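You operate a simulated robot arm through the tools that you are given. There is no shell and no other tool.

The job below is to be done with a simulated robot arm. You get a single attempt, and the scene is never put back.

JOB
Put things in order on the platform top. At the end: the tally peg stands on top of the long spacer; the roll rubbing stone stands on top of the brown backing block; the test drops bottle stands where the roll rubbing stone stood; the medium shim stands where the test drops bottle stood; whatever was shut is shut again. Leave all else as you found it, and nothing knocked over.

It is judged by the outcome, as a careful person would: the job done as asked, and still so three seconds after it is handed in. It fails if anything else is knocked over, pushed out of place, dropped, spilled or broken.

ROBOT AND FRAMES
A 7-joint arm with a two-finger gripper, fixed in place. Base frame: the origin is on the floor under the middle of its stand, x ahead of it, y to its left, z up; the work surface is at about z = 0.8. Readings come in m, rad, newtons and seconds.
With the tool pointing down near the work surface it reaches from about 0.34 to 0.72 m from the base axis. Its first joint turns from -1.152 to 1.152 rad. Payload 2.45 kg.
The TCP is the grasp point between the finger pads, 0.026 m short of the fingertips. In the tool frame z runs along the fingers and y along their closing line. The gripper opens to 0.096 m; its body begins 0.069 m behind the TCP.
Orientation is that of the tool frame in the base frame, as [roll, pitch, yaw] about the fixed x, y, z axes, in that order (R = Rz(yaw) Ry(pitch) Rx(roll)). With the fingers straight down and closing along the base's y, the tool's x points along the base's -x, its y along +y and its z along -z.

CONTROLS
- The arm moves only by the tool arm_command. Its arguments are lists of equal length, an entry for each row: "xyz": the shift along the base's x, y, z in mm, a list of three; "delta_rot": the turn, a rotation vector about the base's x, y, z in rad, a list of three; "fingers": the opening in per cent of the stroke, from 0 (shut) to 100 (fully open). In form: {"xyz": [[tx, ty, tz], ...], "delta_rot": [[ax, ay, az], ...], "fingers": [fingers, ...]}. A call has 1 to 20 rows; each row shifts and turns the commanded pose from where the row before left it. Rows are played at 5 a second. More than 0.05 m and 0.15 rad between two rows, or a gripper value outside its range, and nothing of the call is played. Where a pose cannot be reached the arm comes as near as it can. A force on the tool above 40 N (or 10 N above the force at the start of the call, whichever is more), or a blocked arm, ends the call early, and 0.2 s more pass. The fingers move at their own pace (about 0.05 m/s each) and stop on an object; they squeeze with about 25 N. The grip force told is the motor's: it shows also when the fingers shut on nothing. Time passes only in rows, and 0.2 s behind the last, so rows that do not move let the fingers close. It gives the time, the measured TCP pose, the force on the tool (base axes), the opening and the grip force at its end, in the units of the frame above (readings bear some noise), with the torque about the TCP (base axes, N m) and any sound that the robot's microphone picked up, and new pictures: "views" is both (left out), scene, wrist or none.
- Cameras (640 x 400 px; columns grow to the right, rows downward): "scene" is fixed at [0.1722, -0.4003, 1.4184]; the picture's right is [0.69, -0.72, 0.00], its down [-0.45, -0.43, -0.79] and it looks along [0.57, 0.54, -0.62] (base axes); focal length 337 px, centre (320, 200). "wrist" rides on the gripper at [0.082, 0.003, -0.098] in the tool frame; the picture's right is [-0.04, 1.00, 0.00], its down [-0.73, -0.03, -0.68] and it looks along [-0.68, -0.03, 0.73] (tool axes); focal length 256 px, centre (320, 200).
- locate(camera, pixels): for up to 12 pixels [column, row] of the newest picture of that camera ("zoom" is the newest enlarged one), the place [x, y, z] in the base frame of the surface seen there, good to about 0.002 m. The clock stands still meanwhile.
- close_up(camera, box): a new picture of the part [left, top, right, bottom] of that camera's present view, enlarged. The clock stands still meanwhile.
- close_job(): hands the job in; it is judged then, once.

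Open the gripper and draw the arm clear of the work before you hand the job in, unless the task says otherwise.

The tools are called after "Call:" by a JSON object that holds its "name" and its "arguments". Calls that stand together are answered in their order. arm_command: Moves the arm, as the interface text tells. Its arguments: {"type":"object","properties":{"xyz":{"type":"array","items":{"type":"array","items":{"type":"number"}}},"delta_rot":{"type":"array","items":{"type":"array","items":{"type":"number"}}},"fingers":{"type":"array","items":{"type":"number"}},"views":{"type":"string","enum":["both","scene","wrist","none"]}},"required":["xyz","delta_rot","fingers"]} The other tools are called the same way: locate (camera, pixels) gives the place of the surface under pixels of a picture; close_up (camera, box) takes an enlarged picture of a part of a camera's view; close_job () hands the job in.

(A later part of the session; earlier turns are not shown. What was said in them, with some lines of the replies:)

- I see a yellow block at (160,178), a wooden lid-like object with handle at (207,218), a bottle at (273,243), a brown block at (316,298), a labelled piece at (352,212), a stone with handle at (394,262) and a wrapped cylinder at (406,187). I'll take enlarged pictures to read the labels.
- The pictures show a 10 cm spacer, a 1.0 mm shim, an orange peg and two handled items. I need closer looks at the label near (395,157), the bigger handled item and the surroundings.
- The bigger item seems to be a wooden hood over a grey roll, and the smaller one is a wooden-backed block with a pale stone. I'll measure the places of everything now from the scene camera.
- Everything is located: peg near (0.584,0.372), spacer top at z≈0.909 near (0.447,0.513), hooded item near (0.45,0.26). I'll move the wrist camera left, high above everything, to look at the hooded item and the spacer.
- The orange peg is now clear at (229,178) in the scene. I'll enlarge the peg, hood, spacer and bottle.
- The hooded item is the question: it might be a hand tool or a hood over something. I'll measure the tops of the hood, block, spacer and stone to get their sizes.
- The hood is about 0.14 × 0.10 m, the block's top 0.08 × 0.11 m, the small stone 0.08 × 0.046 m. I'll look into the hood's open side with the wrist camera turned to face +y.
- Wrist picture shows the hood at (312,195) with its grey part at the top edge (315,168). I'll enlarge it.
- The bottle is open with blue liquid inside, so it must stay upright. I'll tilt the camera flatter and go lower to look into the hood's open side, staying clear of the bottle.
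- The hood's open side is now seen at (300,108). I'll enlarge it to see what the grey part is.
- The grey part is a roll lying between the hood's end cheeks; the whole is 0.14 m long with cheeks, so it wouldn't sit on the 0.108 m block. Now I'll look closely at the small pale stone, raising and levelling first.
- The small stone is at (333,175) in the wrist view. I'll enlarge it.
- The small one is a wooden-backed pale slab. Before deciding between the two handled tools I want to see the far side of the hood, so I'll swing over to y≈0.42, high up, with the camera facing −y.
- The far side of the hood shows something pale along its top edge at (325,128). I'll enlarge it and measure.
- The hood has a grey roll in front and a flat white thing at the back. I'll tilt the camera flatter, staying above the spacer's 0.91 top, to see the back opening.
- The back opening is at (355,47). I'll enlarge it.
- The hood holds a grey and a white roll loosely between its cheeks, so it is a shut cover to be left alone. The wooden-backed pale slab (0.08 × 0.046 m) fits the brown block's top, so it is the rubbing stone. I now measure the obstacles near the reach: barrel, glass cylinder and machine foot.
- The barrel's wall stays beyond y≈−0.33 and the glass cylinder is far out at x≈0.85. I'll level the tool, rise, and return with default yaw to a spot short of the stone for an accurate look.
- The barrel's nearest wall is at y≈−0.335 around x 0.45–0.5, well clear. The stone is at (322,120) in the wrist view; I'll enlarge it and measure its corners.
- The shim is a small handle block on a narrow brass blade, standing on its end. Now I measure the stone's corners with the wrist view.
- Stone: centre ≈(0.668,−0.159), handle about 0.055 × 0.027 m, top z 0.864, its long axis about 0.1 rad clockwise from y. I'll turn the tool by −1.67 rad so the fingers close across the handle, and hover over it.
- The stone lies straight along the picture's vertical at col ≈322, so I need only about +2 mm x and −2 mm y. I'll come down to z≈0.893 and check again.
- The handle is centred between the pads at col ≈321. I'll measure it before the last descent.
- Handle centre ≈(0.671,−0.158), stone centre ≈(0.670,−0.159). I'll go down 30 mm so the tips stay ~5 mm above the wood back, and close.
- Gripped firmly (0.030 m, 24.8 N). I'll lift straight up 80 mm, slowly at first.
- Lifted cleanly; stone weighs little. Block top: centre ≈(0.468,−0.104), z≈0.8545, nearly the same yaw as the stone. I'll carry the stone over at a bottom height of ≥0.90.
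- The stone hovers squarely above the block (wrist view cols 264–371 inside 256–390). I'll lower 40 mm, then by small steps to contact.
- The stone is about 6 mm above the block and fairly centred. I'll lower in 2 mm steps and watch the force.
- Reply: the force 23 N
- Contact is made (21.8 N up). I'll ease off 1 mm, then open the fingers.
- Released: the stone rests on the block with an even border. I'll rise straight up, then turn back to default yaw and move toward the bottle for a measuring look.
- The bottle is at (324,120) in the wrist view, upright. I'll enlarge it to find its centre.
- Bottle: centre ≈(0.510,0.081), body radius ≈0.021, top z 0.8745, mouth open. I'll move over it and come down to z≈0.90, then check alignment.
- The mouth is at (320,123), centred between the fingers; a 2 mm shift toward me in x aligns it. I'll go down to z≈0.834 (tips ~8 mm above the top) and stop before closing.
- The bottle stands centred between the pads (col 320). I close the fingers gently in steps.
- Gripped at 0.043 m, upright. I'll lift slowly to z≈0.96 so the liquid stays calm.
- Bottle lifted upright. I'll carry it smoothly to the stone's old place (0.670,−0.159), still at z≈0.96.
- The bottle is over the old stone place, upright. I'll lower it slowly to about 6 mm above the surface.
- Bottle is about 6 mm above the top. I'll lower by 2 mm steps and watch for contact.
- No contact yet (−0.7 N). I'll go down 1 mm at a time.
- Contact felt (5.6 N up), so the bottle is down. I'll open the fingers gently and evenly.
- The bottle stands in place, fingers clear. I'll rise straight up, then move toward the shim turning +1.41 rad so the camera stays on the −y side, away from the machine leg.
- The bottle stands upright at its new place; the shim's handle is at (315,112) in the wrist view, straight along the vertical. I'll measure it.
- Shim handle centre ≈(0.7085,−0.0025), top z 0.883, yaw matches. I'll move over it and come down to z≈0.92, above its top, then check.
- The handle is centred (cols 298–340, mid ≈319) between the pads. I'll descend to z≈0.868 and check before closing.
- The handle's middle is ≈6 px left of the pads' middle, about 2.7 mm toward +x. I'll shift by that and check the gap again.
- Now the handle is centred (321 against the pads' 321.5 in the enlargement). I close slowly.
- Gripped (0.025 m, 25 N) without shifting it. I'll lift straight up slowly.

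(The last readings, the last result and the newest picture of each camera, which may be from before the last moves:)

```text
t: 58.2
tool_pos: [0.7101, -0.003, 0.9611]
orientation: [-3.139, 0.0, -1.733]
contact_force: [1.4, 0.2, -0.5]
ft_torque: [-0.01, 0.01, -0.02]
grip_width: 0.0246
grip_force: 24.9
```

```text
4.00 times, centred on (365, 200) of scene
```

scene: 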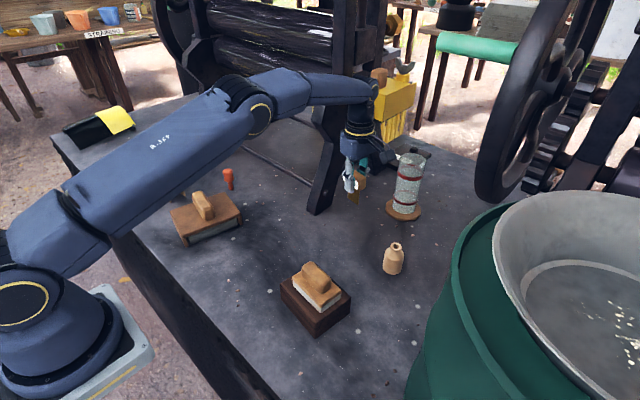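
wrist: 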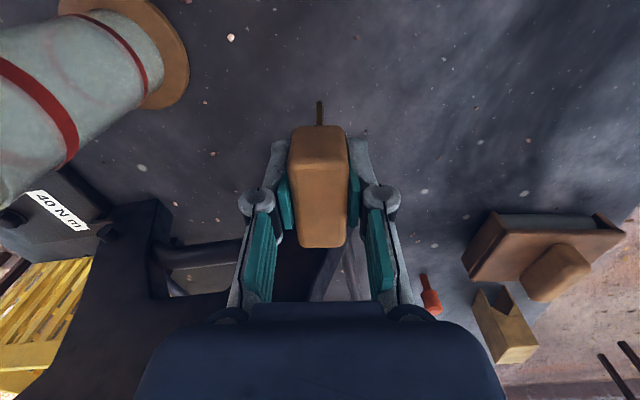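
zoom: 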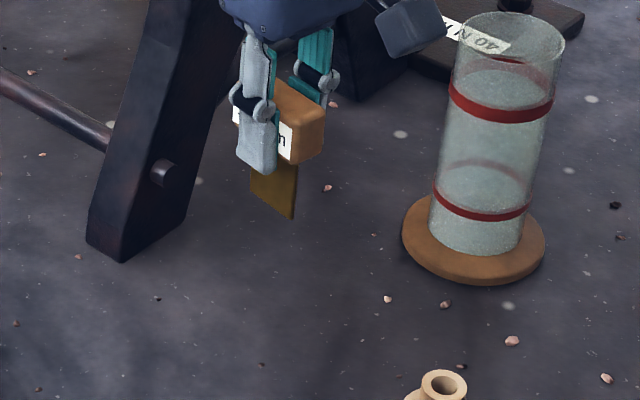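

The shim hangs straight. I'll carry it to the bottle's old place (0.5095,0.081) at the same height.

Call:
{"name": "arm_command", "arguments": {"xyz": [[-8, 3.4, 0], [-16, 6.7, 0], [-26, 10.9, 0], [-30, 12.6, 0], [-30, 12.6, 0], [-30, 12.6, 0], [-28, 11.8, 0], [-20, 8.4, 0], [-12.5, 5, 0], [0, 0, 0]], "delta_rot": [[0, 0, 0], [0, 0, 0], [0, 0, 0], [0, 0, 0], [0, 0, 0], [0, 0, 0], [0, 0, 0], [0, 0, 0], [0, 0, 0], [0, 0, 0]], "fingers": [0, 0, 0, 0, 0, 0, 0, 0, 0, 0]}}

```text
t: 60.4
tool_pos: [0.5104, 0.0805, 0.9638]
orientation: [3.141, 0.0, -1.733]
contact_force: [0.1, 1.1, -0.6]
ft_torque: [0.0, 0.0, -0.03]
grip_width: 0.0248
grip_force: 25.1
```

scene: 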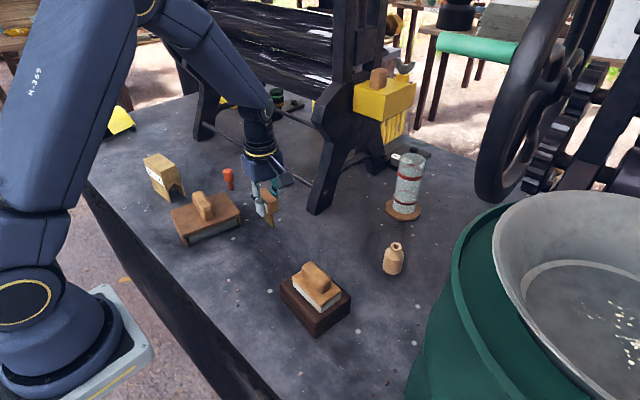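
wrist: 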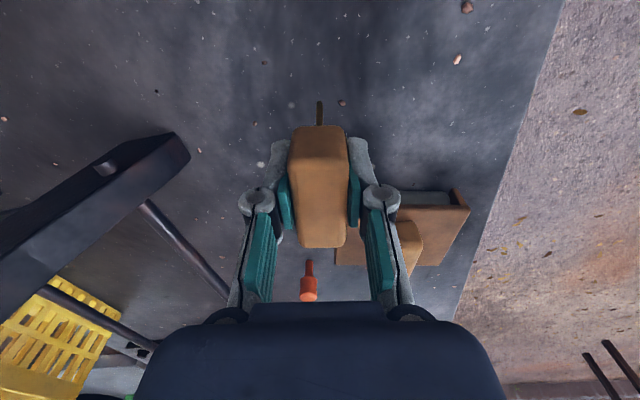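

The shim is over the bottle's old place. I'll lower it to about 6 mm above the surface.

Call:
{"name": "arm_command", "arguments": {"xyz": [[0, 0, -8], [0, 0, -20], [0, 0, -22], [0, 0, -18], [0, 0, -11], [0, 0, -7], [0, 0, 0]], "delta_rot": [[0, 0, 0], [0, 0, 0], [0, 0, 0], [0, 0, 0], [0, 0, 0], [0, 0, 0], [0, 0, 0]], "fingers": [0, 0, 0, 0, 0, 0, 0]}}

Call:
{"name": "close_up", "arguments": {"camera": "scene", "box": [235, 195, 315, 275]}}

```text
t: 62.0
tool_pos: [0.5095, 0.0817, 0.8761]
orientation: [-3.142, 0.0, -1.732]
contact_force: [-0.3, 0.1, -1.1]
ft_torque: [0.01, 0.01, 0.0]
grip_width: 0.0247
grip_force: 24.8
```

scene: 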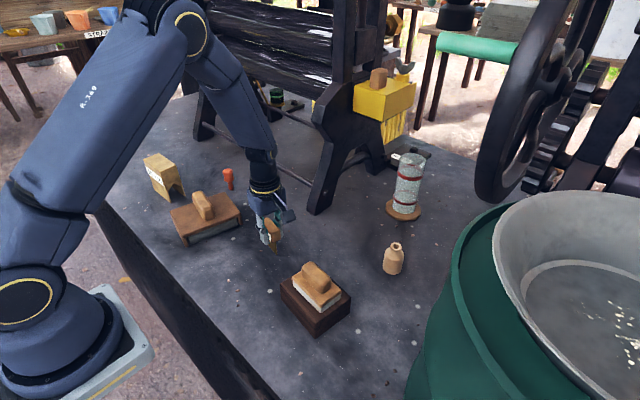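
wrist: 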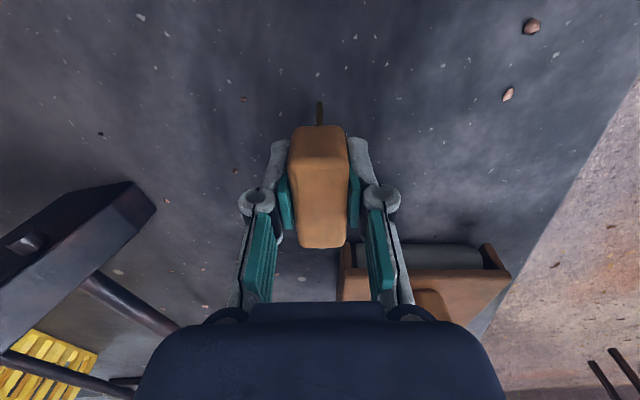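

```text
5.00 times, centred on (275, 235) of scene
```

zoom: 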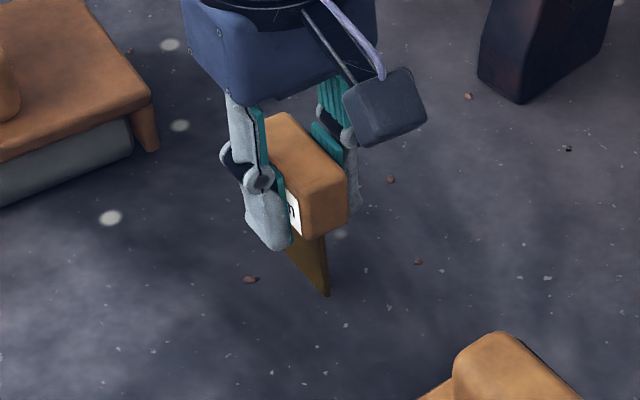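

The shim hangs upright a few mm above the top. I'll lower it in small steps until it touches.

Call:
{"name": "arm_command", "arguments": {"xyz": [[0, 0, -2], [0, 0, -2], [0, 0, -1], [0, 0, 0]], "delta_rot": [[0, 0, 0], [0, 0, 0], [0, 0, 0], [0, 0, 0]], "fingers": [0, 0, 0, 0], "views": "none"}}

```text
t: 63.0
tool_pos: [0.5095, 0.0818, 0.8699]
orientation: [3.141, -0.001, -1.732]
contact_force: [0.3, 0.0, -0.1]
ft_torque: [0.04, 0.0, 0.0]
grip_width: 0.0244
grip_force: 25.1
```

No contact yet at z≈0.870. I'll go down 1 mm more and pause.

Call:
{"name": "arm_command", "arguments": {"xyz": [[0, 0, -1], [0, 0, 0]], "delta_rot": [[0, 0, 0], [0, 0, 0]], "fingers": [0, 0], "views": "none"}}

```text
t: 63.6
tool_pos: [0.5093, 0.0807, 0.8698]
orientation: [-3.14, 0.0, -1.733]
contact_force: [-0.2, 0.5, 0.2]
ft_torque: [0.0, 0.03, -0.01]
grip_width: 0.0244
grip_force: 25.0
```

Still free (0.2 N). One more millimetre down.

Call:
{"name": "arm_command", "arguments": {"xyz": [[0, 0, -1], [0, 0, 0]], "delta_rot": [[0, 0, 0], [0, 0, 0]], "fingers": [0, 0], "views": "none"}}

```text
t: 64.2
tool_pos: [0.5107, 0.0808, 0.87]
orientation: [-3.142, -0.002, -1.733]
contact_force: [0.2, -0.2, -0.5]
ft_torque: [-0.03, -0.04, -0.01]
grip_width: 0.0244
grip_force: 25.6
```

Still no contact at a commanded ≈0.869. Another millimetre.

Call:
{"name": "arm_command", "arguments": {"xyz": [[0, 0, -1], [0, 0, 0]], "delta_rot": [[0, 0, 0], [0, 0, 0]], "fingers": [0, 0], "views": "none"}}

```text
t: 64.8
tool_pos: [0.5079, 0.0809, 0.8689]
orientation: [3.141, -0.001, -1.733]
contact_force: [-0.2, 0.6, 0.0]
ft_torque: [0.04, 0.01, 0.0]
grip_width: 0.0246
grip_force: 25.4
```

Force still near zero. I'll lower half a millimetre at a time with a short pause.

Call:
{"name": "arm_command", "arguments": {"xyz": [[0, 0, -0.7], [0, 0, 0]], "delta_rot": [[0, 0, 0], [0, 0, 0]], "fingers": [0, 0], "views": "none"}}

```text
t: 65.4
tool_pos: [0.5097, 0.0806, 0.8694]
orientation: [-3.14, 0.0, -1.734]
contact_force: [-3.5, -1.4, 14.1]
ft_torque: [-0.04, 0.24, 0.03]
grip_width: 0.0245
grip_force: 25.6
```

Contact: 14 N. I'll ease 0.5 mm and open the fingers slowly.

Call:
{"name": "arm_command", "arguments": {"xyz": [[0, 0, 0.5], [0, 0, 0], [0, 0, 0], [0, 0, 0], [0, 0, 0], [0, 0, 0], [0, 0, 0]], "delta_rot": [[0, 0, 0], [0, 0, 0], [0, 0, 0], [0, 0, 0], [0, 0, 0], [0, 0, 0], [0, 0, 0]], "fingers": [0, 27, 30, 38, 50, 65, 80]}}

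Call:
{"name": "close_up", "arguments": {"camera": "scene", "box": [235, 195, 315, 275]}}

```text
t: 67.0
tool_pos: [0.5096, 0.0809, 0.8686]
orientation: [-3.141, 0.001, -1.733]
contact_force: [0.2, 0.1, 0.7]
ft_torque: [0.0, 0.0, 0.02]
grip_width: 0.077
grip_force: 0.1
```

scene: 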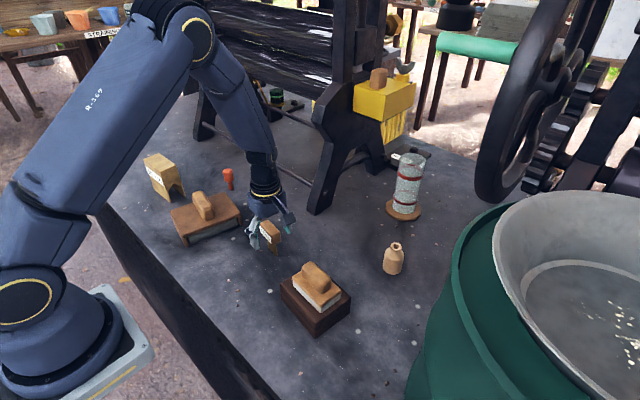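
wrist: 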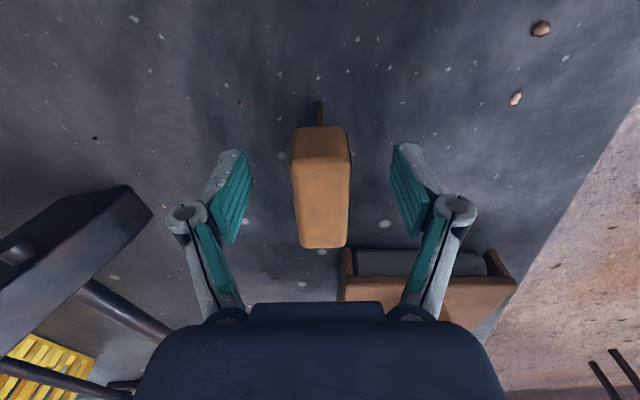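

```text
5.00 times, centred on (275, 235) of scene
```

zoom: 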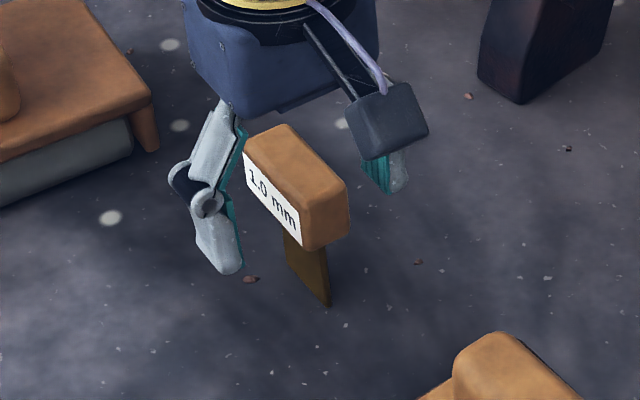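

The shim stands upright on its own. I'll rise straight up, then move over toward the peg while turning back to default yaw.

Call:
{"name": "arm_command", "arguments": {"xyz": [[0, 0, 10], [0, 0, 25], [0, 0, 40], [0, 0, 40], [0, 0, 20], [-2, 26, 2], [-2, 26, 2], [-2, 26, 2], [-2, 26, 2], [-2, 26, 2], [-2, 26, 2], [-2, 26, 2], [-2, 26, 2], [-2, 26, 2], [-2, 26, 2], [-2, 26, 2]], "delta_rot": [[0, 0, 0], [0, 0, 0], [0, 0, 0], [0, 0, 0], [0, 0, 0], [0, 0, -0.128], [0, 0, -0.128], [0, 0, -0.128], [0, 0, -0.128], [0, 0, -0.128], [0, 0, -0.128], [0, 0, -0.128], [0, 0, -0.128], [0, 0, -0.128], [0, 0, -0.128], [0, 0, -0.128]], "fingers": [80, 80, 100, 100, 100, 100, 100, 100, 100, 100, 100, 100, 100, 100, 100, 100]}}

```text
t: 70.4
tool_pos: [0.4863, 0.3684, 1.0242]
orientation: [3.141, -0.001, 3.139]
contact_force: [-0.1, -0.5, 0.7]
ft_torque: [-0.02, -0.01, 0.03]
grip_width: 0.096
grip_force: 0.0
```

scene: 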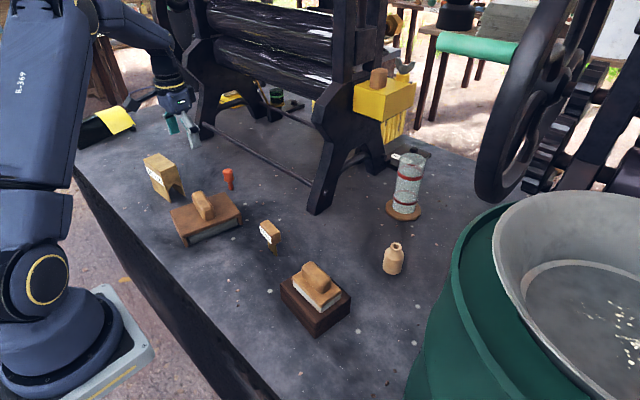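
wrist: 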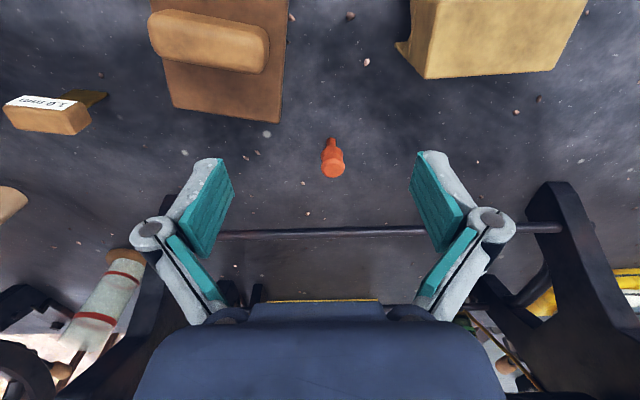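

All placed things stand well. The peg is at (334,160) in the wrist view; I'll enlarge and measure it and the spacer's top.

Call:
{"name": "close_up", "arguments": {"camera": "wrist", "box": [304, 125, 364, 185]}}

Call:
{"name": "locate", "arguments": {"camera": "wrist", "pixels": [[334, 172], [334, 165], [334, 176], [325, 170], [343, 170], [333, 158], [333, 150], [332, 143], [410, 10], [550, 10], [430, 60], [540, 60]]}}

Call:
{"name": "locate", "arguments": {"camera": "scene", "pixels": [[145, 159], [159, 155], [173, 166], [162, 170], [152, 157], [166, 160], [153, 165], [168, 168], [159, 162]]}}

```text
6.67 times, centred on (334, 155) of wrist
```

zoom: 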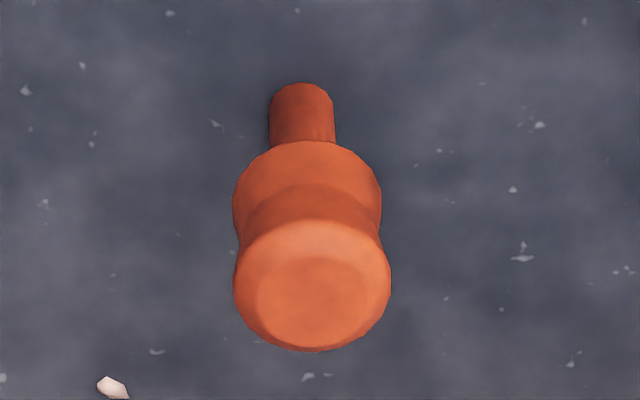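

```text
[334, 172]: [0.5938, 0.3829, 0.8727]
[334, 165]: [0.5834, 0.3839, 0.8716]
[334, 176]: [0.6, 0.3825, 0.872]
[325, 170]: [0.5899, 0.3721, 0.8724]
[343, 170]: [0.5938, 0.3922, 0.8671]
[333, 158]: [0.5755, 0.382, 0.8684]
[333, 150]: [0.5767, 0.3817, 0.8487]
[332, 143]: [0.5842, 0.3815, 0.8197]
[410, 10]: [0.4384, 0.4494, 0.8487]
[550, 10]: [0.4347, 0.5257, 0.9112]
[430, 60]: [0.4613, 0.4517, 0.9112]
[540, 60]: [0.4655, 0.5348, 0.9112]
```

```text
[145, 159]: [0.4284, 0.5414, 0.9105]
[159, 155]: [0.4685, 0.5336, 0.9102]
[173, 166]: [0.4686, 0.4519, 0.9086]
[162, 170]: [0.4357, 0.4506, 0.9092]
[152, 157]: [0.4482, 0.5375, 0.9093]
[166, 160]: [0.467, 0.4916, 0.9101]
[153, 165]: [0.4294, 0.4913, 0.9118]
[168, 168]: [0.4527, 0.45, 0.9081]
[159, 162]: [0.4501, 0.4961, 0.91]
```

Peg: centre ≈(0.589,0.381), top z 0.8725; spacer's top: x 0.429–0.468, y 0.450–0.540, z 0.910, centre ≈(0.449,0.495). I'll move over the peg and down to z≈0.92, and measure the machine rod.

Call:
{"name": "locate", "arguments": {"camera": "wrist", "pixels": [[300, 232], [380, 231], [550, 228]]}}

Call:
{"name": "arm_command", "arguments": {"xyz": [[34, 4, 0], [34, 4, 0], [34, 4, 0], [0, 0, -30], [0, 0, -30], [0, 0, -30], [0, 0, 0]], "delta_rot": [[0, 0, 0], [0, 0, 0], [0, 0, 0], [0, 0, 0], [0, 0, 0], [0, 0, 0], [0, 0, 0]], "fingers": [100, 100, 100, 100, 100, 100, 100]}}

```text
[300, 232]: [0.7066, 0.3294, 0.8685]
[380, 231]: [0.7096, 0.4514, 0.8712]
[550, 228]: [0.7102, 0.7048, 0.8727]
```

```text
t: 72.0
tool_pos: [0.5894, 0.3795, 0.9339]
orientation: [3.141, 0.0, -3.141]
contact_force: [0.0, -0.2, 0.1]
ft_torque: [0.02, -0.02, -0.02]
grip_width: 0.0961
grip_force: 0.0
```

scene: 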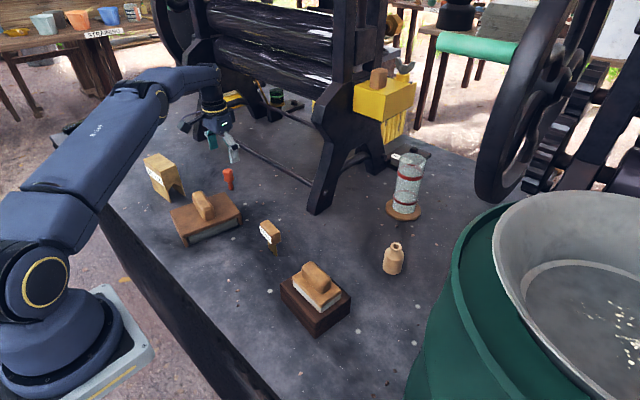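
wrist: 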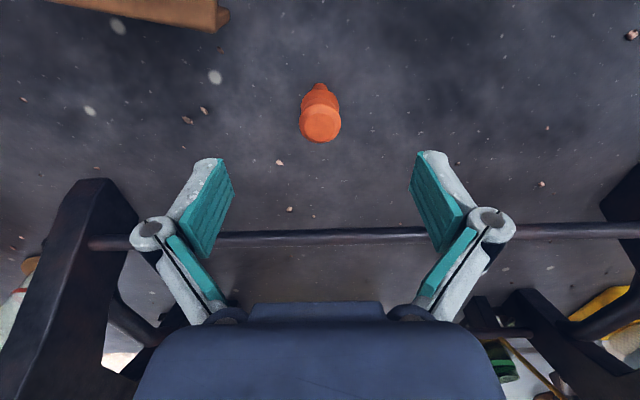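

The peg's head is at (320,123), centred between the fingers; the rod at x≈0.707 is well clear. I'll shift 2 mm back in x and go down to z≈0.858.

Call:
{"name": "arm_command", "arguments": {"xyz": [[-2, 0.5, -20], [0, 0, -25], [0, 0, -20], [0, 0, -10], [0, 0, 0]], "delta_rot": [[0, 0, 0], [0, 0, 0], [0, 0, 0], [0, 0, 0], [0, 0, 0]], "fingers": [100, 100, 100, 80, 60]}}

Call:
{"name": "close_up", "arguments": {"camera": "wrist", "box": [220, 90, 420, 270]}}

```text
t: 73.2
tool_pos: [0.5871, 0.3799, 0.861]
orientation: [3.141, 0.002, -3.14]
contact_force: [-0.3, 0.2, -1.2]
ft_torque: [0.01, -0.03, 0.01]
grip_width: 0.0573
grip_force: 0.1
```

scene: 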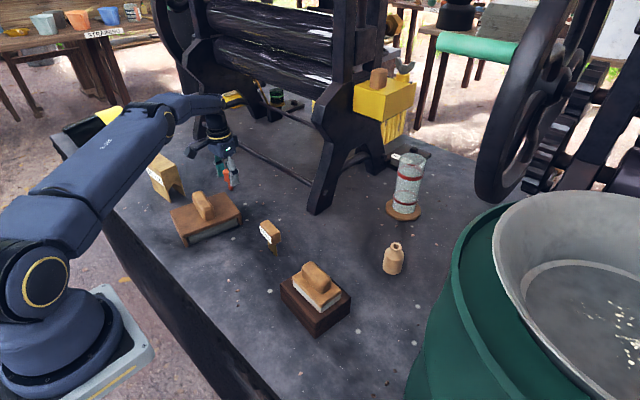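
wrist: 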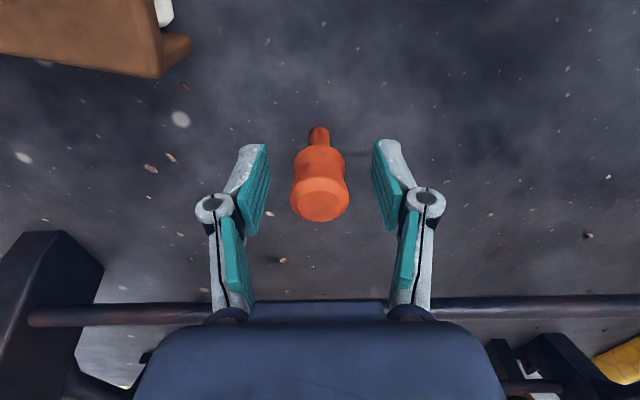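

```text
2.22 times, centred on (320, 180) of wrist
```

zoom: 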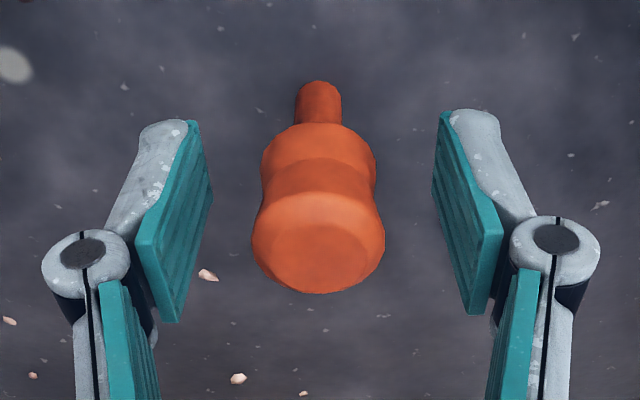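

The peg is about 1 mm left of the pads' middle (319 against 322.5 in the enlargement). I'll shift −0.8 mm in y and close slowly.

Call:
{"name": "arm_command", "arguments": {"xyz": [[0, -0.8, -1], [0, 0, 0], [0, 0, 0], [0, 0, 0], [0, 0, 0], [0, 0, 0], [0, 0, 0], [0, 0, 0]], "delta_rot": [[0, 0, 0], [0, 0, 0], [0, 0, 0], [0, 0, 0], [0, 0, 0], [0, 0, 0], [0, 0, 0], [0, 0, 0]], "fingers": [60, 45, 36, 31, 27, 23, 0, 0]}}

Call:
{"name": "close_up", "arguments": {"camera": "wrist", "box": [220, 90, 420, 270]}}

Call:
{"name": "close_up", "arguments": {"camera": "scene", "box": [190, 130, 260, 210]}}

```text
t: 75.0
tool_pos: [0.5868, 0.3807, 0.8591]
orientation: [3.141, 0.0, -3.141]
contact_force: [0.8, -0.4, 1.2]
ft_torque: [-0.02, 0.01, 0.01]
grip_width: 0.0278
grip_force: 25.3
```

scene: 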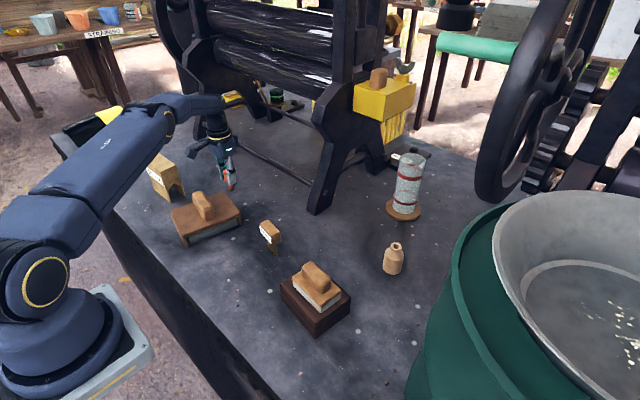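
wrist: 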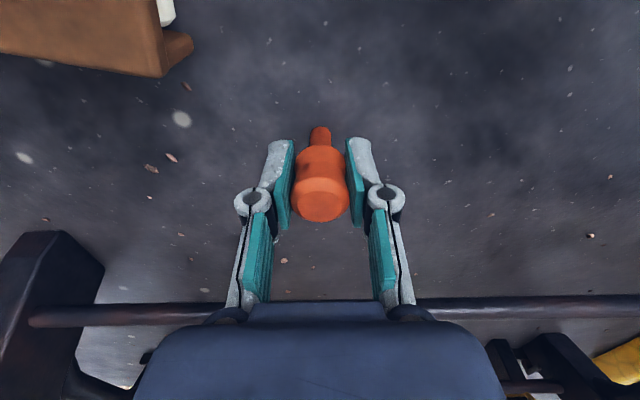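

```text
2.22 times, centred on (320, 180) of wrist
```

zoom: 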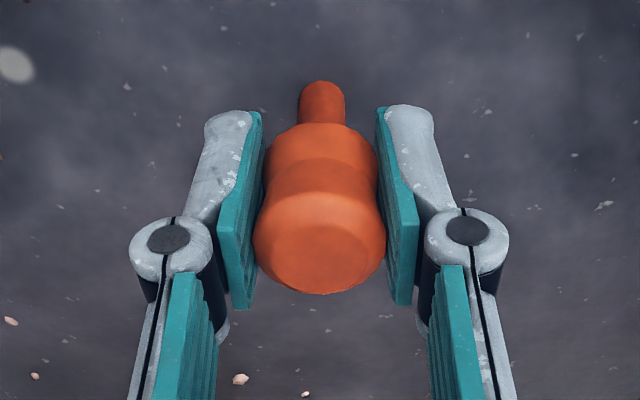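

```text
5.00 times, centred on (225, 170) of scene
```

zoom: 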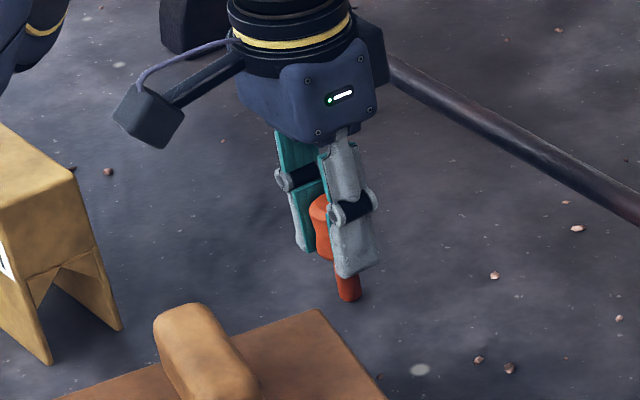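

Gripped (0.028 m, 25 N), the peg still upright. I'll lift it 160 mm straight up.

Call:
{"name": "arm_command", "arguments": {"xyz": [[0, 0, 3], [0, 0, 8], [0, 0, 20], [0, 0, 30], [0, 0, 35], [0, 0, 35], [0, 0, 22], [0, 0, 7], [0, 0, 0]], "delta_rot": [[0, 0, 0], [0, 0, 0], [0, 0, 0], [0, 0, 0], [0, 0, 0], [0, 0, 0], [0, 0, 0], [0, 0, 0], [0, 0, 0]], "fingers": [0, 0, 0, 0, 0, 0, 0, 0, 0]}}

Call:
{"name": "close_up", "arguments": {"camera": "wrist", "box": [220, 90, 420, 270]}}

Call:
{"name": "locate", "arguments": {"camera": "wrist", "pixels": [[320, 185], [320, 205], [320, 215], [320, 155], [320, 135]]}}

```text
t: 77.0
tool_pos: [0.5879, 0.3787, 1.0185]
orientation: [3.141, 0.0, -3.14]
contact_force: [0.5, 0.1, -0.6]
ft_torque: [0.05, 0.02, 0.0]
grip_width: 0.0275
grip_force: 25.1
```

scene: 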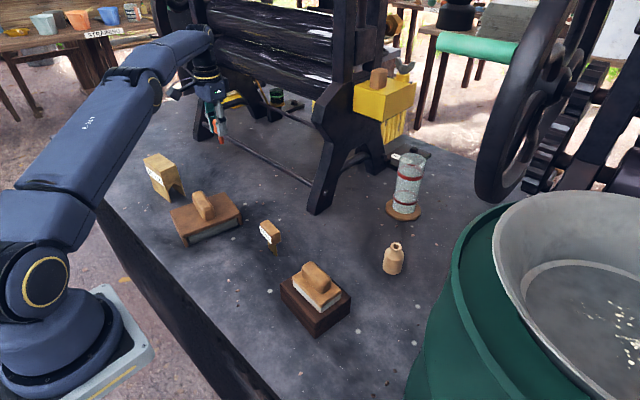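
wrist: 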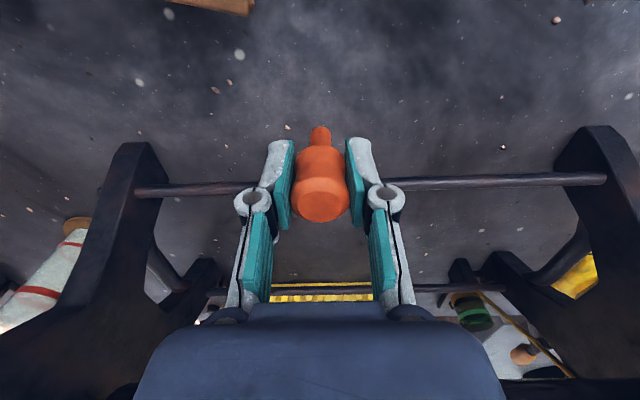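

```text
2.22 times, centred on (320, 180) of wrist
```

zoom: 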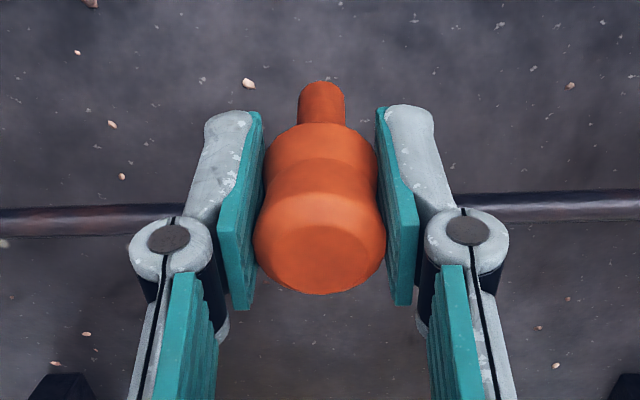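

```text
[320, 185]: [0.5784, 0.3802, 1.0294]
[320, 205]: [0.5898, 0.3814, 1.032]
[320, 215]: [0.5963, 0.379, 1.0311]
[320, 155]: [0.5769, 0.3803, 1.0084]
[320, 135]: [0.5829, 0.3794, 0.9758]
```

The peg hangs straight, unmoved in the grip. I'll carry it over the spacer's centre (0.449,0.495).

Call:
{"name": "arm_command", "arguments": {"xyz": [[-7, 5.8, 0], [-13.9, 11.5, 0], [-22.2, 18.5, 0], [-25, 20.8, 0], [-25, 20.8, 0], [-22.2, 18.5, 0], [-15.3, 12.7, 0], [-8.4, 6.9, 0], [0, 0, 0]], "delta_rot": [[0, 0, 0], [0, 0, 0], [0, 0, 0], [0, 0, 0], [0, 0, 0], [0, 0, 0], [0, 0, 0], [0, 0, 0], [0, 0, 0]], "fingers": [0, 0, 0, 0, 0, 0, 0, 0, 0]}}

Call:
{"name": "close_up", "arguments": {"camera": "scene", "box": [110, 100, 210, 210]}}

```text
t: 79.0
tool_pos: [0.4489, 0.4937, 1.0179]
orientation: [3.141, 0.0, -3.14]
contact_force: [0.6, 0.1, 0.0]
ft_torque: [0.0, -0.01, 0.01]
grip_width: 0.028
grip_force: 24.9
```

scene: 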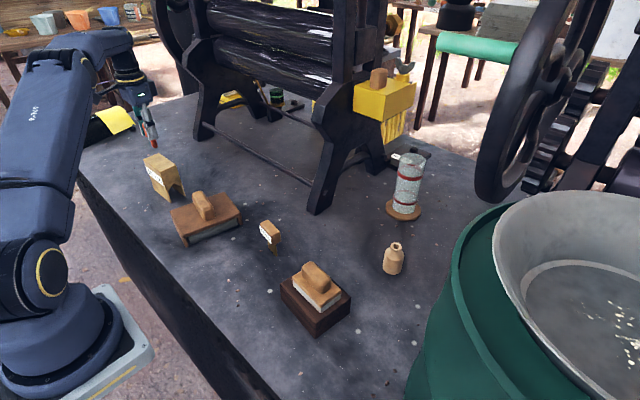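
wrist: 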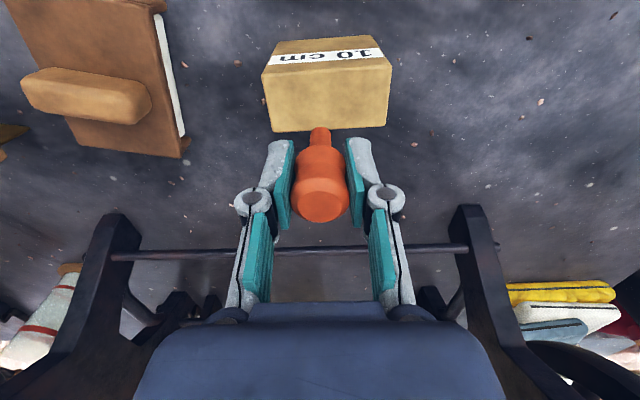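

```text
3.64 times, centred on (160, 155) of scene
```

zoom: 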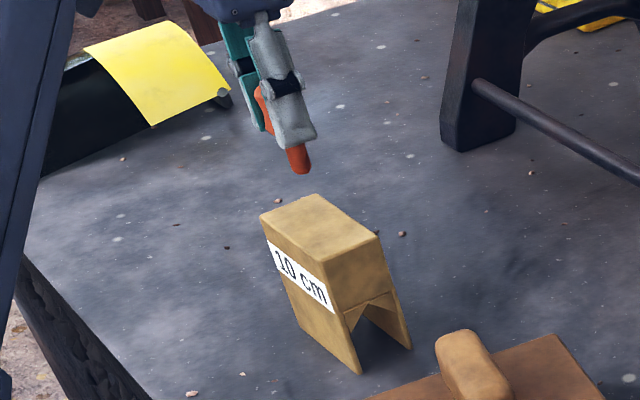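

The peg is above the spacer, whose top spans about (263–390, 65–130) in the wrist view. I'll measure its corners once more from here.

Call:
{"name": "locate", "arguments": {"camera": "wrist", "pixels": [[268, 78], [386, 71], [383, 122], [275, 128], [300, 100], [360, 100]]}}

```text
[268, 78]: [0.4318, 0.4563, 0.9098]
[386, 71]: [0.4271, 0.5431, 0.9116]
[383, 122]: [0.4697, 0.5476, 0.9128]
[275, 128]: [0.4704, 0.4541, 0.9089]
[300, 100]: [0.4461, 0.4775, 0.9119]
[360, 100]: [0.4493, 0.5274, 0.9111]
```

Spacer top centre ≈(0.450,0.499), z≈0.911. I'll shift +1/+4 mm and lower 42 mm, to about 6–7 mm above it.

Call:
{"name": "arm_command", "arguments": {"xyz": [[1, 4, 0], [0, 0, -10], [0, 0, -15], [0, 0, -11], [0, 0, -6], [0, 0, 0]], "delta_rot": [[0, 0, 0], [0, 0, 0], [0, 0, 0], [0, 0, 0], [0, 0, 0], [0, 0, 0]], "fingers": [0, 0, 0, 0, 0, 0]}}

Call:
{"name": "close_up", "arguments": {"camera": "scene", "box": [110, 100, 210, 210]}}

```text
t: 80.4
tool_pos: [0.4504, 0.4975, 0.9775]
orientation: [-3.141, 0.002, 3.141]
contact_force: [0.8, 0.5, -1.3]
ft_torque: [-0.02, 0.03, 0.0]
grip_width: 0.0276
grip_force: 24.8
```

scene: 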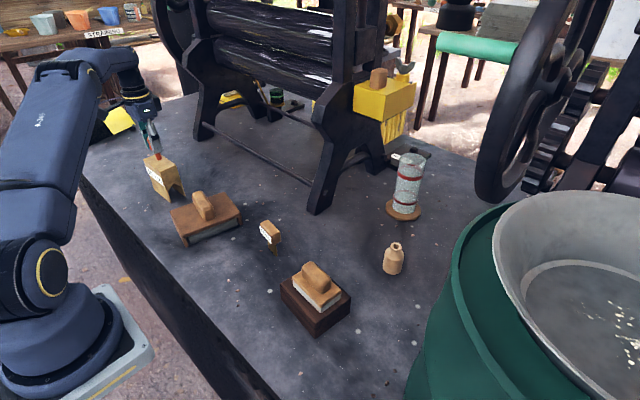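
wrist: 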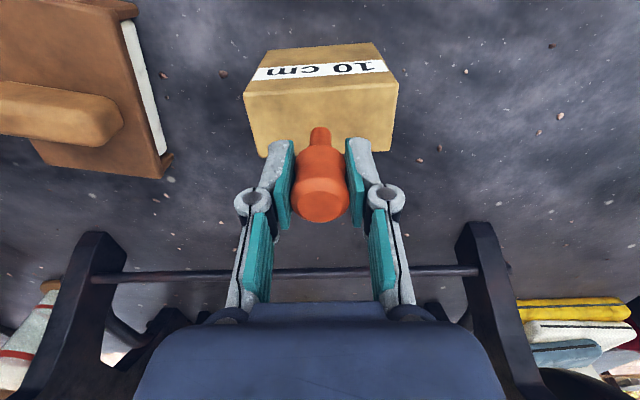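

```text
3.64 times, centred on (160, 155) of scene
```

zoom: 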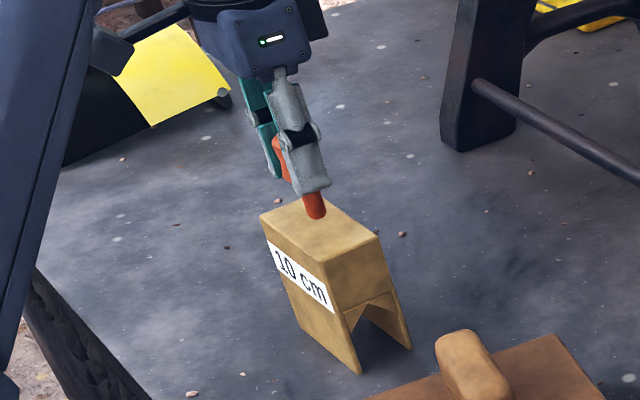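

The peg's foot hovers just above the middle of the spacer's top. I'll lower 5 mm in small steps.

Call:
{"name": "arm_command", "arguments": {"xyz": [[0, 0, -2], [0, 0, -2], [0, 0, -1], [0, 0, 0]], "delta_rot": [[0, 0, 0], [0, 0, 0], [0, 0, 0], [0, 0, 0]], "fingers": [0, 0, 0, 0], "views": "none"}}

```text
t: 81.4
tool_pos: [0.4509, 0.4975, 0.9715]
orientation: [-3.141, -0.001, 3.14]
contact_force: [0.2, 0.7, 0.3]
ft_torque: [0.01, -0.04, -0.02]
grip_width: 0.0276
grip_force: 25.1
```

No contact yet at z≈0.9715. One more millimetre down.

Call:
{"name": "arm_command", "arguments": {"xyz": [[0, 0, -1], [0, 0, 0]], "delta_rot": [[0, 0, 0], [0, 0, 0]], "fingers": [0, 0], "views": "none"}}

```text
t: 82.0
tool_pos: [0.4504, 0.4973, 0.9707]
orientation: [3.141, -0.001, 3.141]
contact_force: [0.6, 0.2, -0.9]
ft_torque: [-0.02, 0.02, -0.02]
grip_width: 0.0277
grip_force: 24.7
```

Still free (−0.9 N). Another 0.7 mm.

Call:
{"name": "arm_command", "arguments": {"xyz": [[0, 0, -0.7], [0, 0, 0]], "delta_rot": [[0, 0, 0], [0, 0, 0]], "fingers": [0, 0], "views": "none"}}

```text
t: 82.6
tool_pos: [0.4504, 0.4979, 0.97]
orientation: [3.141, 0.0, 3.14]
contact_force: [0.2, 0.0, -0.7]
ft_torque: [0.0, 0.04, 0.01]
grip_width: 0.0279
grip_force: 25.2
```

No contact yet. Another 0.7 mm down.

Call:
{"name": "arm_command", "arguments": {"xyz": [[0, 0, -0.7], [0, 0, 0]], "delta_rot": [[0, 0, 0], [0, 0, 0]], "fingers": [0, 0], "views": "none"}}

```text
t: 83.2
tool_pos: [0.4503, 0.4979, 0.971]
orientation: [-3.14, 0.0, -3.141]
contact_force: [-0.7, -1.1, 2.2]
ft_torque: [-0.05, -0.03, 0.0]
grip_width: 0.0278
grip_force: 25.7
```

The force has just turned to +2.2 N; I'll take another 0.3 mm to confirm the contact and look.

Call:
{"name": "arm_command", "arguments": {"xyz": [[0, 0, -0.3], [0, 0, 0]], "delta_rot": [[0, 0, 0], [0, 0, 0]], "fingers": [0, 0]}}

Call:
{"name": "close_up", "arguments": {"camera": "scene", "box": [130, 120, 190, 200]}}

```text
t: 83.8
tool_pos: [0.4493, 0.4987, 0.9695]
orientation: [3.141, 0.0, 3.141]
contact_force: [0.1, -1.9, 6.4]
ft_torque: [-0.11, 0.01, -0.03]
grip_width: 0.0277
grip_force: 25.0
```

scene: 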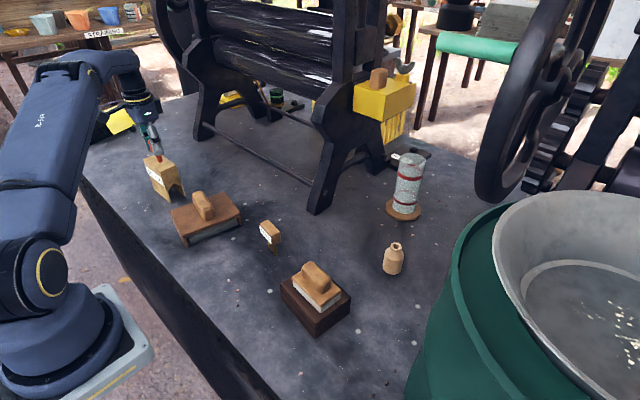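
wrist: 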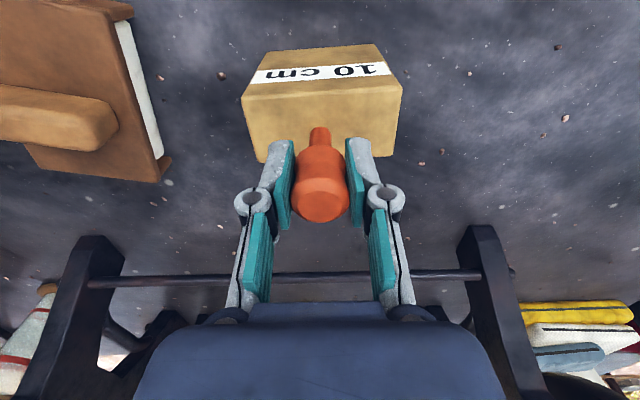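

```text
5.00 times, centred on (160, 160) of scene
```

zoom: 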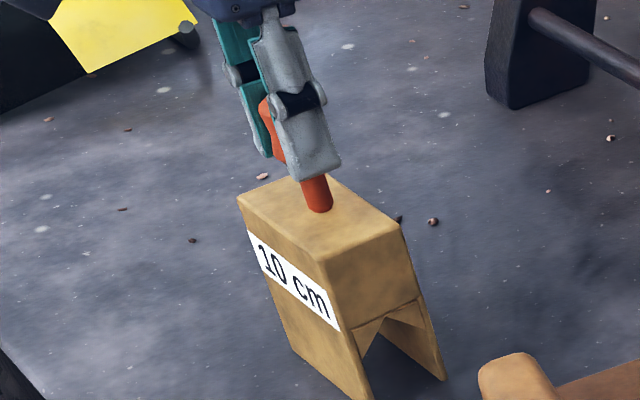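

Contact confirmed (6.4 N), peg foot on the middle of the spacer. I'll ease 0.3 mm and open slowly.

Call:
{"name": "arm_command", "arguments": {"xyz": [[0, 0, 0.3], [0, 0, 0], [0, 0, 0], [0, 0, 0], [0, 0, 0], [0, 0, 0], [0, 0, 0], [0, 0, 0]], "delta_rot": [[0, 0, 0], [0, 0, 0], [0, 0, 0], [0, 0, 0], [0, 0, 0], [0, 0, 0], [0, 0, 0], [0, 0, 0]], "fingers": [0, 30, 32, 36, 42, 52, 65, 80]}}

Call:
{"name": "close_up", "arguments": {"camera": "scene", "box": [130, 120, 190, 200]}}

```text
t: 85.6
tool_pos: [0.4486, 0.4979, 0.9701]
orientation: [-3.141, 0.0, 3.141]
contact_force: [0.9, 0.3, 1.0]
ft_torque: [0.03, 0.0, 0.02]
grip_width: 0.0768
grip_force: 0.1
```

scene: 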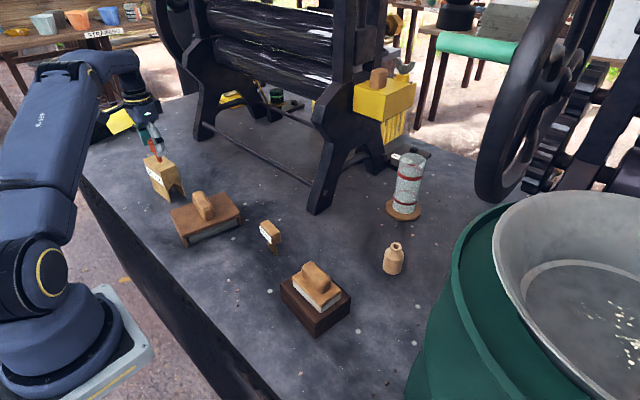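
wrist: 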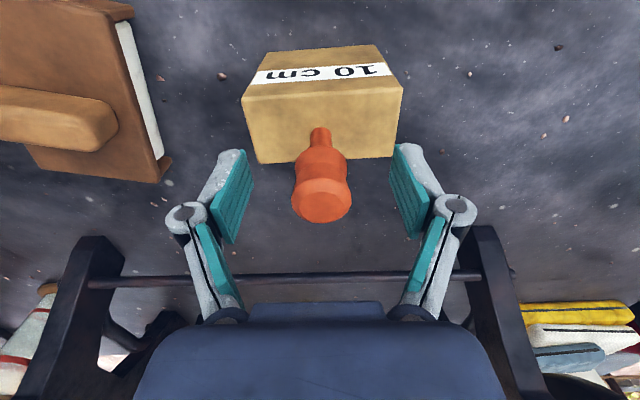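

```text
5.00 times, centred on (160, 160) of scene
```

zoom: 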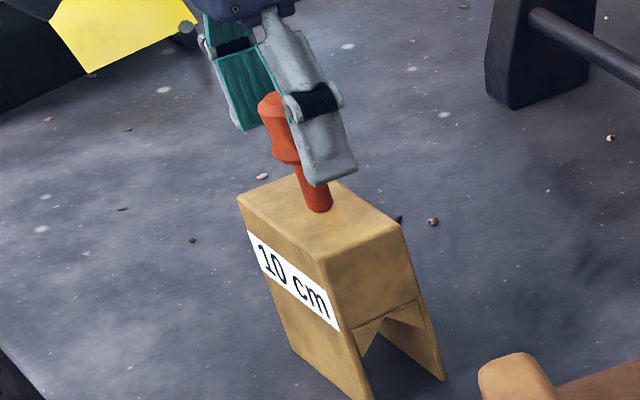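

The peg stands freely; its lean in the picture matches the spacer's own vertical edges. I'll rise straight up well clear of it.

Call:
{"name": "arm_command", "arguments": {"xyz": [[0, 0, 8], [0, 0, 20], [0, 0, 30], [0, 0, 35], [0, 0, 35]], "delta_rot": [[0, 0, 0], [0, 0, 0], [0, 0, 0], [0, 0, 0], [0, 0, 0]], "fingers": [90, 100, 100, 100, 100]}}

Call:
{"name": "locate", "arguments": {"camera": "scene", "pixels": [[160, 158], [393, 246], [393, 270], [314, 272], [318, 285], [269, 228], [276, 250], [228, 172]]}}

```text
t: 86.8
tool_pos: [0.4446, 0.4905, 1.095]
orientation: [-3.139, -0.002, -3.139]
contact_force: [0.6, -0.5, -0.5]
ft_torque: [0.02, 0.0, 0.03]
grip_width: 0.0963
grip_force: 0.0
out of reach, approached as far as the arm can: row 5
```

scene: 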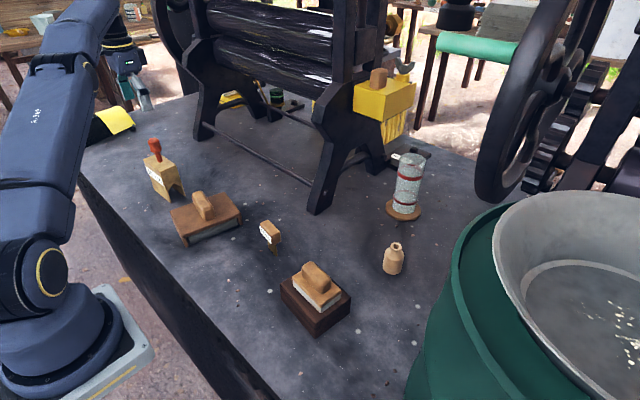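
wrist: 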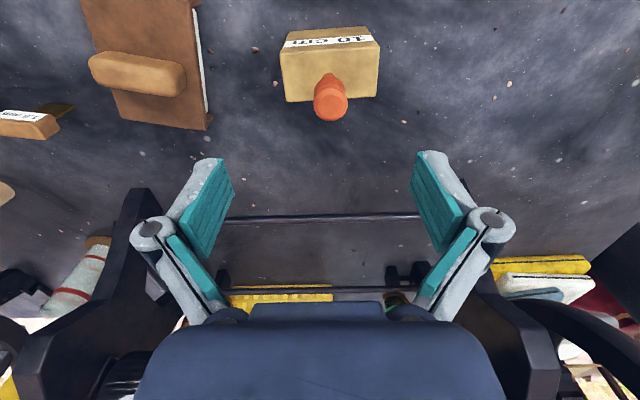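

```text
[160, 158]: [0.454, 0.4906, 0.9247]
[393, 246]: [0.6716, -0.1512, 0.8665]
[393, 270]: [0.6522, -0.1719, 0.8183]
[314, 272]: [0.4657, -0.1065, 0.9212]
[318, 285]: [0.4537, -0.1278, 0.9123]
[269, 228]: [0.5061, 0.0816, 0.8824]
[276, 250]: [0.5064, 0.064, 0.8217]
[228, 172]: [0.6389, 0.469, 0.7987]
```

Everything stands in place: peg on spacer, stone on block, bottle at (0.67,−0.16), shim at (0.51,0.08). I'll draw the arm back to its start pose, high and clear, with the gripper open.

Call:
{"name": "arm_command", "arguments": {"xyz": [[-6, -30, 0], [-6, -36, 3], [-6, -36, 4], [-6, -36, 5], [-6, -36, 5], [-6, -36, 5], [-6, -36, 5], [-6, -36, 5], [-6, -36, 5], [-6, -36, 5], [-6, -36, 5], [-6, -36, 5], [-4, -40, 3], [0, 0, 0]], "delta_rot": [[0, 0, 0], [0, 0, 0], [0, 0, 0], [0, 0, 0], [0, 0, 0], [0, 0, 0], [0, 0, 0], [0, 0, 0], [0, 0, 0], [0, 0, 0], [0, 0, 0], [0, 0, 0], [0, 0, 0], [0, 0, 0]], "fingers": [100, 100, 100, 100, 100, 100, 100, 100, 100, 100, 100, 100, 100, 100]}}

Call:
{"name": "close_up", "arguments": {"camera": "scene", "box": [130, 120, 290, 260]}}

Call:
{"name": "close_up", "arguments": {"camera": "scene", "box": [250, 190, 430, 350]}}

```text
t: 89.8
tool_pos: [0.3698, 0.0242, 1.1505]
orientation: [3.141, 0.0, -3.14]
contact_force: [0.9, -0.1, 0.3]
ft_torque: [0.02, 0.01, -0.01]
grip_width: 0.0961
grip_force: 0.1
```

scene: 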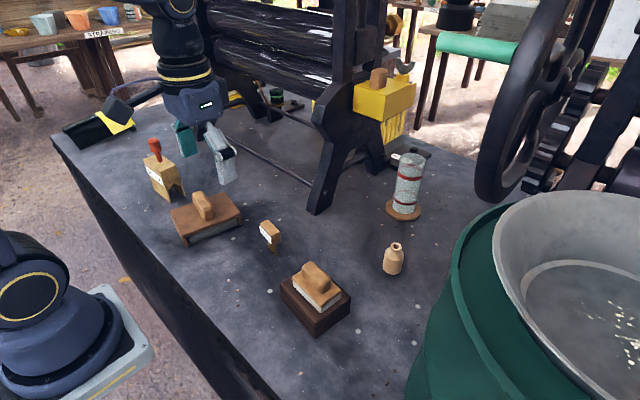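
wrist: 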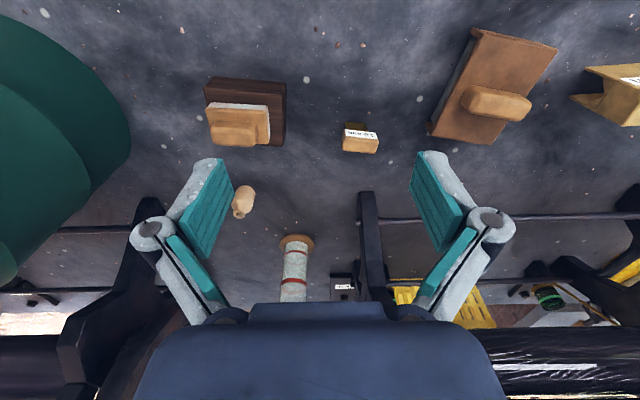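

```text
2.86 times, centred on (210, 190) of scene
```

zoom: 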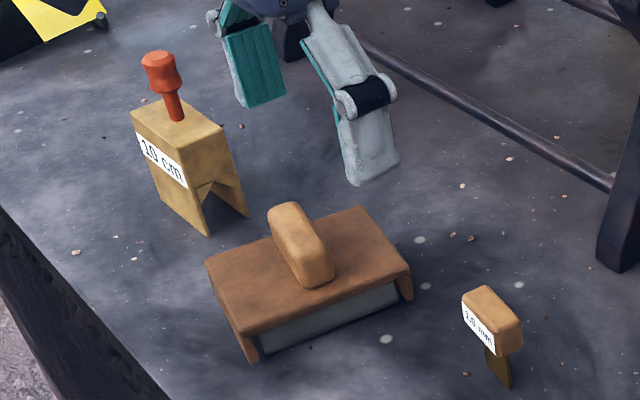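

```text
2.50 times, centred on (340, 270) of scene
```

zoom: 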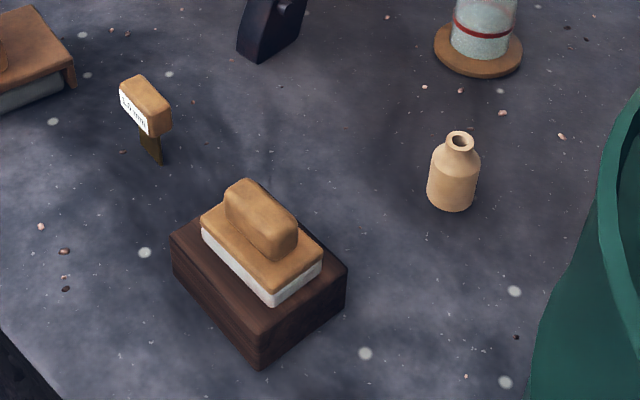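

The final pictures show the peg upright on the spacer, the stone square on the brown block, the bottle upright where the stone stood and the shim upright where the bottle stood. The hood is untouched and shut, and the arm is clear with its gripper open. I hand the job in.

Call:
{"name": "close_job", "arguments": {}}

```text
The job is handed in.
```

I did the four moves and handed the job in. The last pictures showed everything upright, and nothing else had been moved.

- **Tally peg:** the orange peg stands on the middle of the 10 cm spacer.
- **Roll rubbing stone:** it sits square on the brown backing block.
- **Test drops bottle:** it stands where the stone stood. It was open with liquid in it, and I kept it upright the whole way.
- **Medium shim:** the 1.0 mm shim stands where the bottle stood.
- **Shut things:** I opened nothing. The wooden hood over the two rolls was left untouched.

**Stone choice:** two tools could have been meant by "roll rubbing stone". I took the small wooden-backed one with the pale slab, because it fits the top of the block. The hooded piece with a grey and a white roll under it is longer than the block, so I treated it as a cover and left it where it was.

**Shim choice:** the 1.0 mm shim was the only one in sight, so I took it as the medium one.
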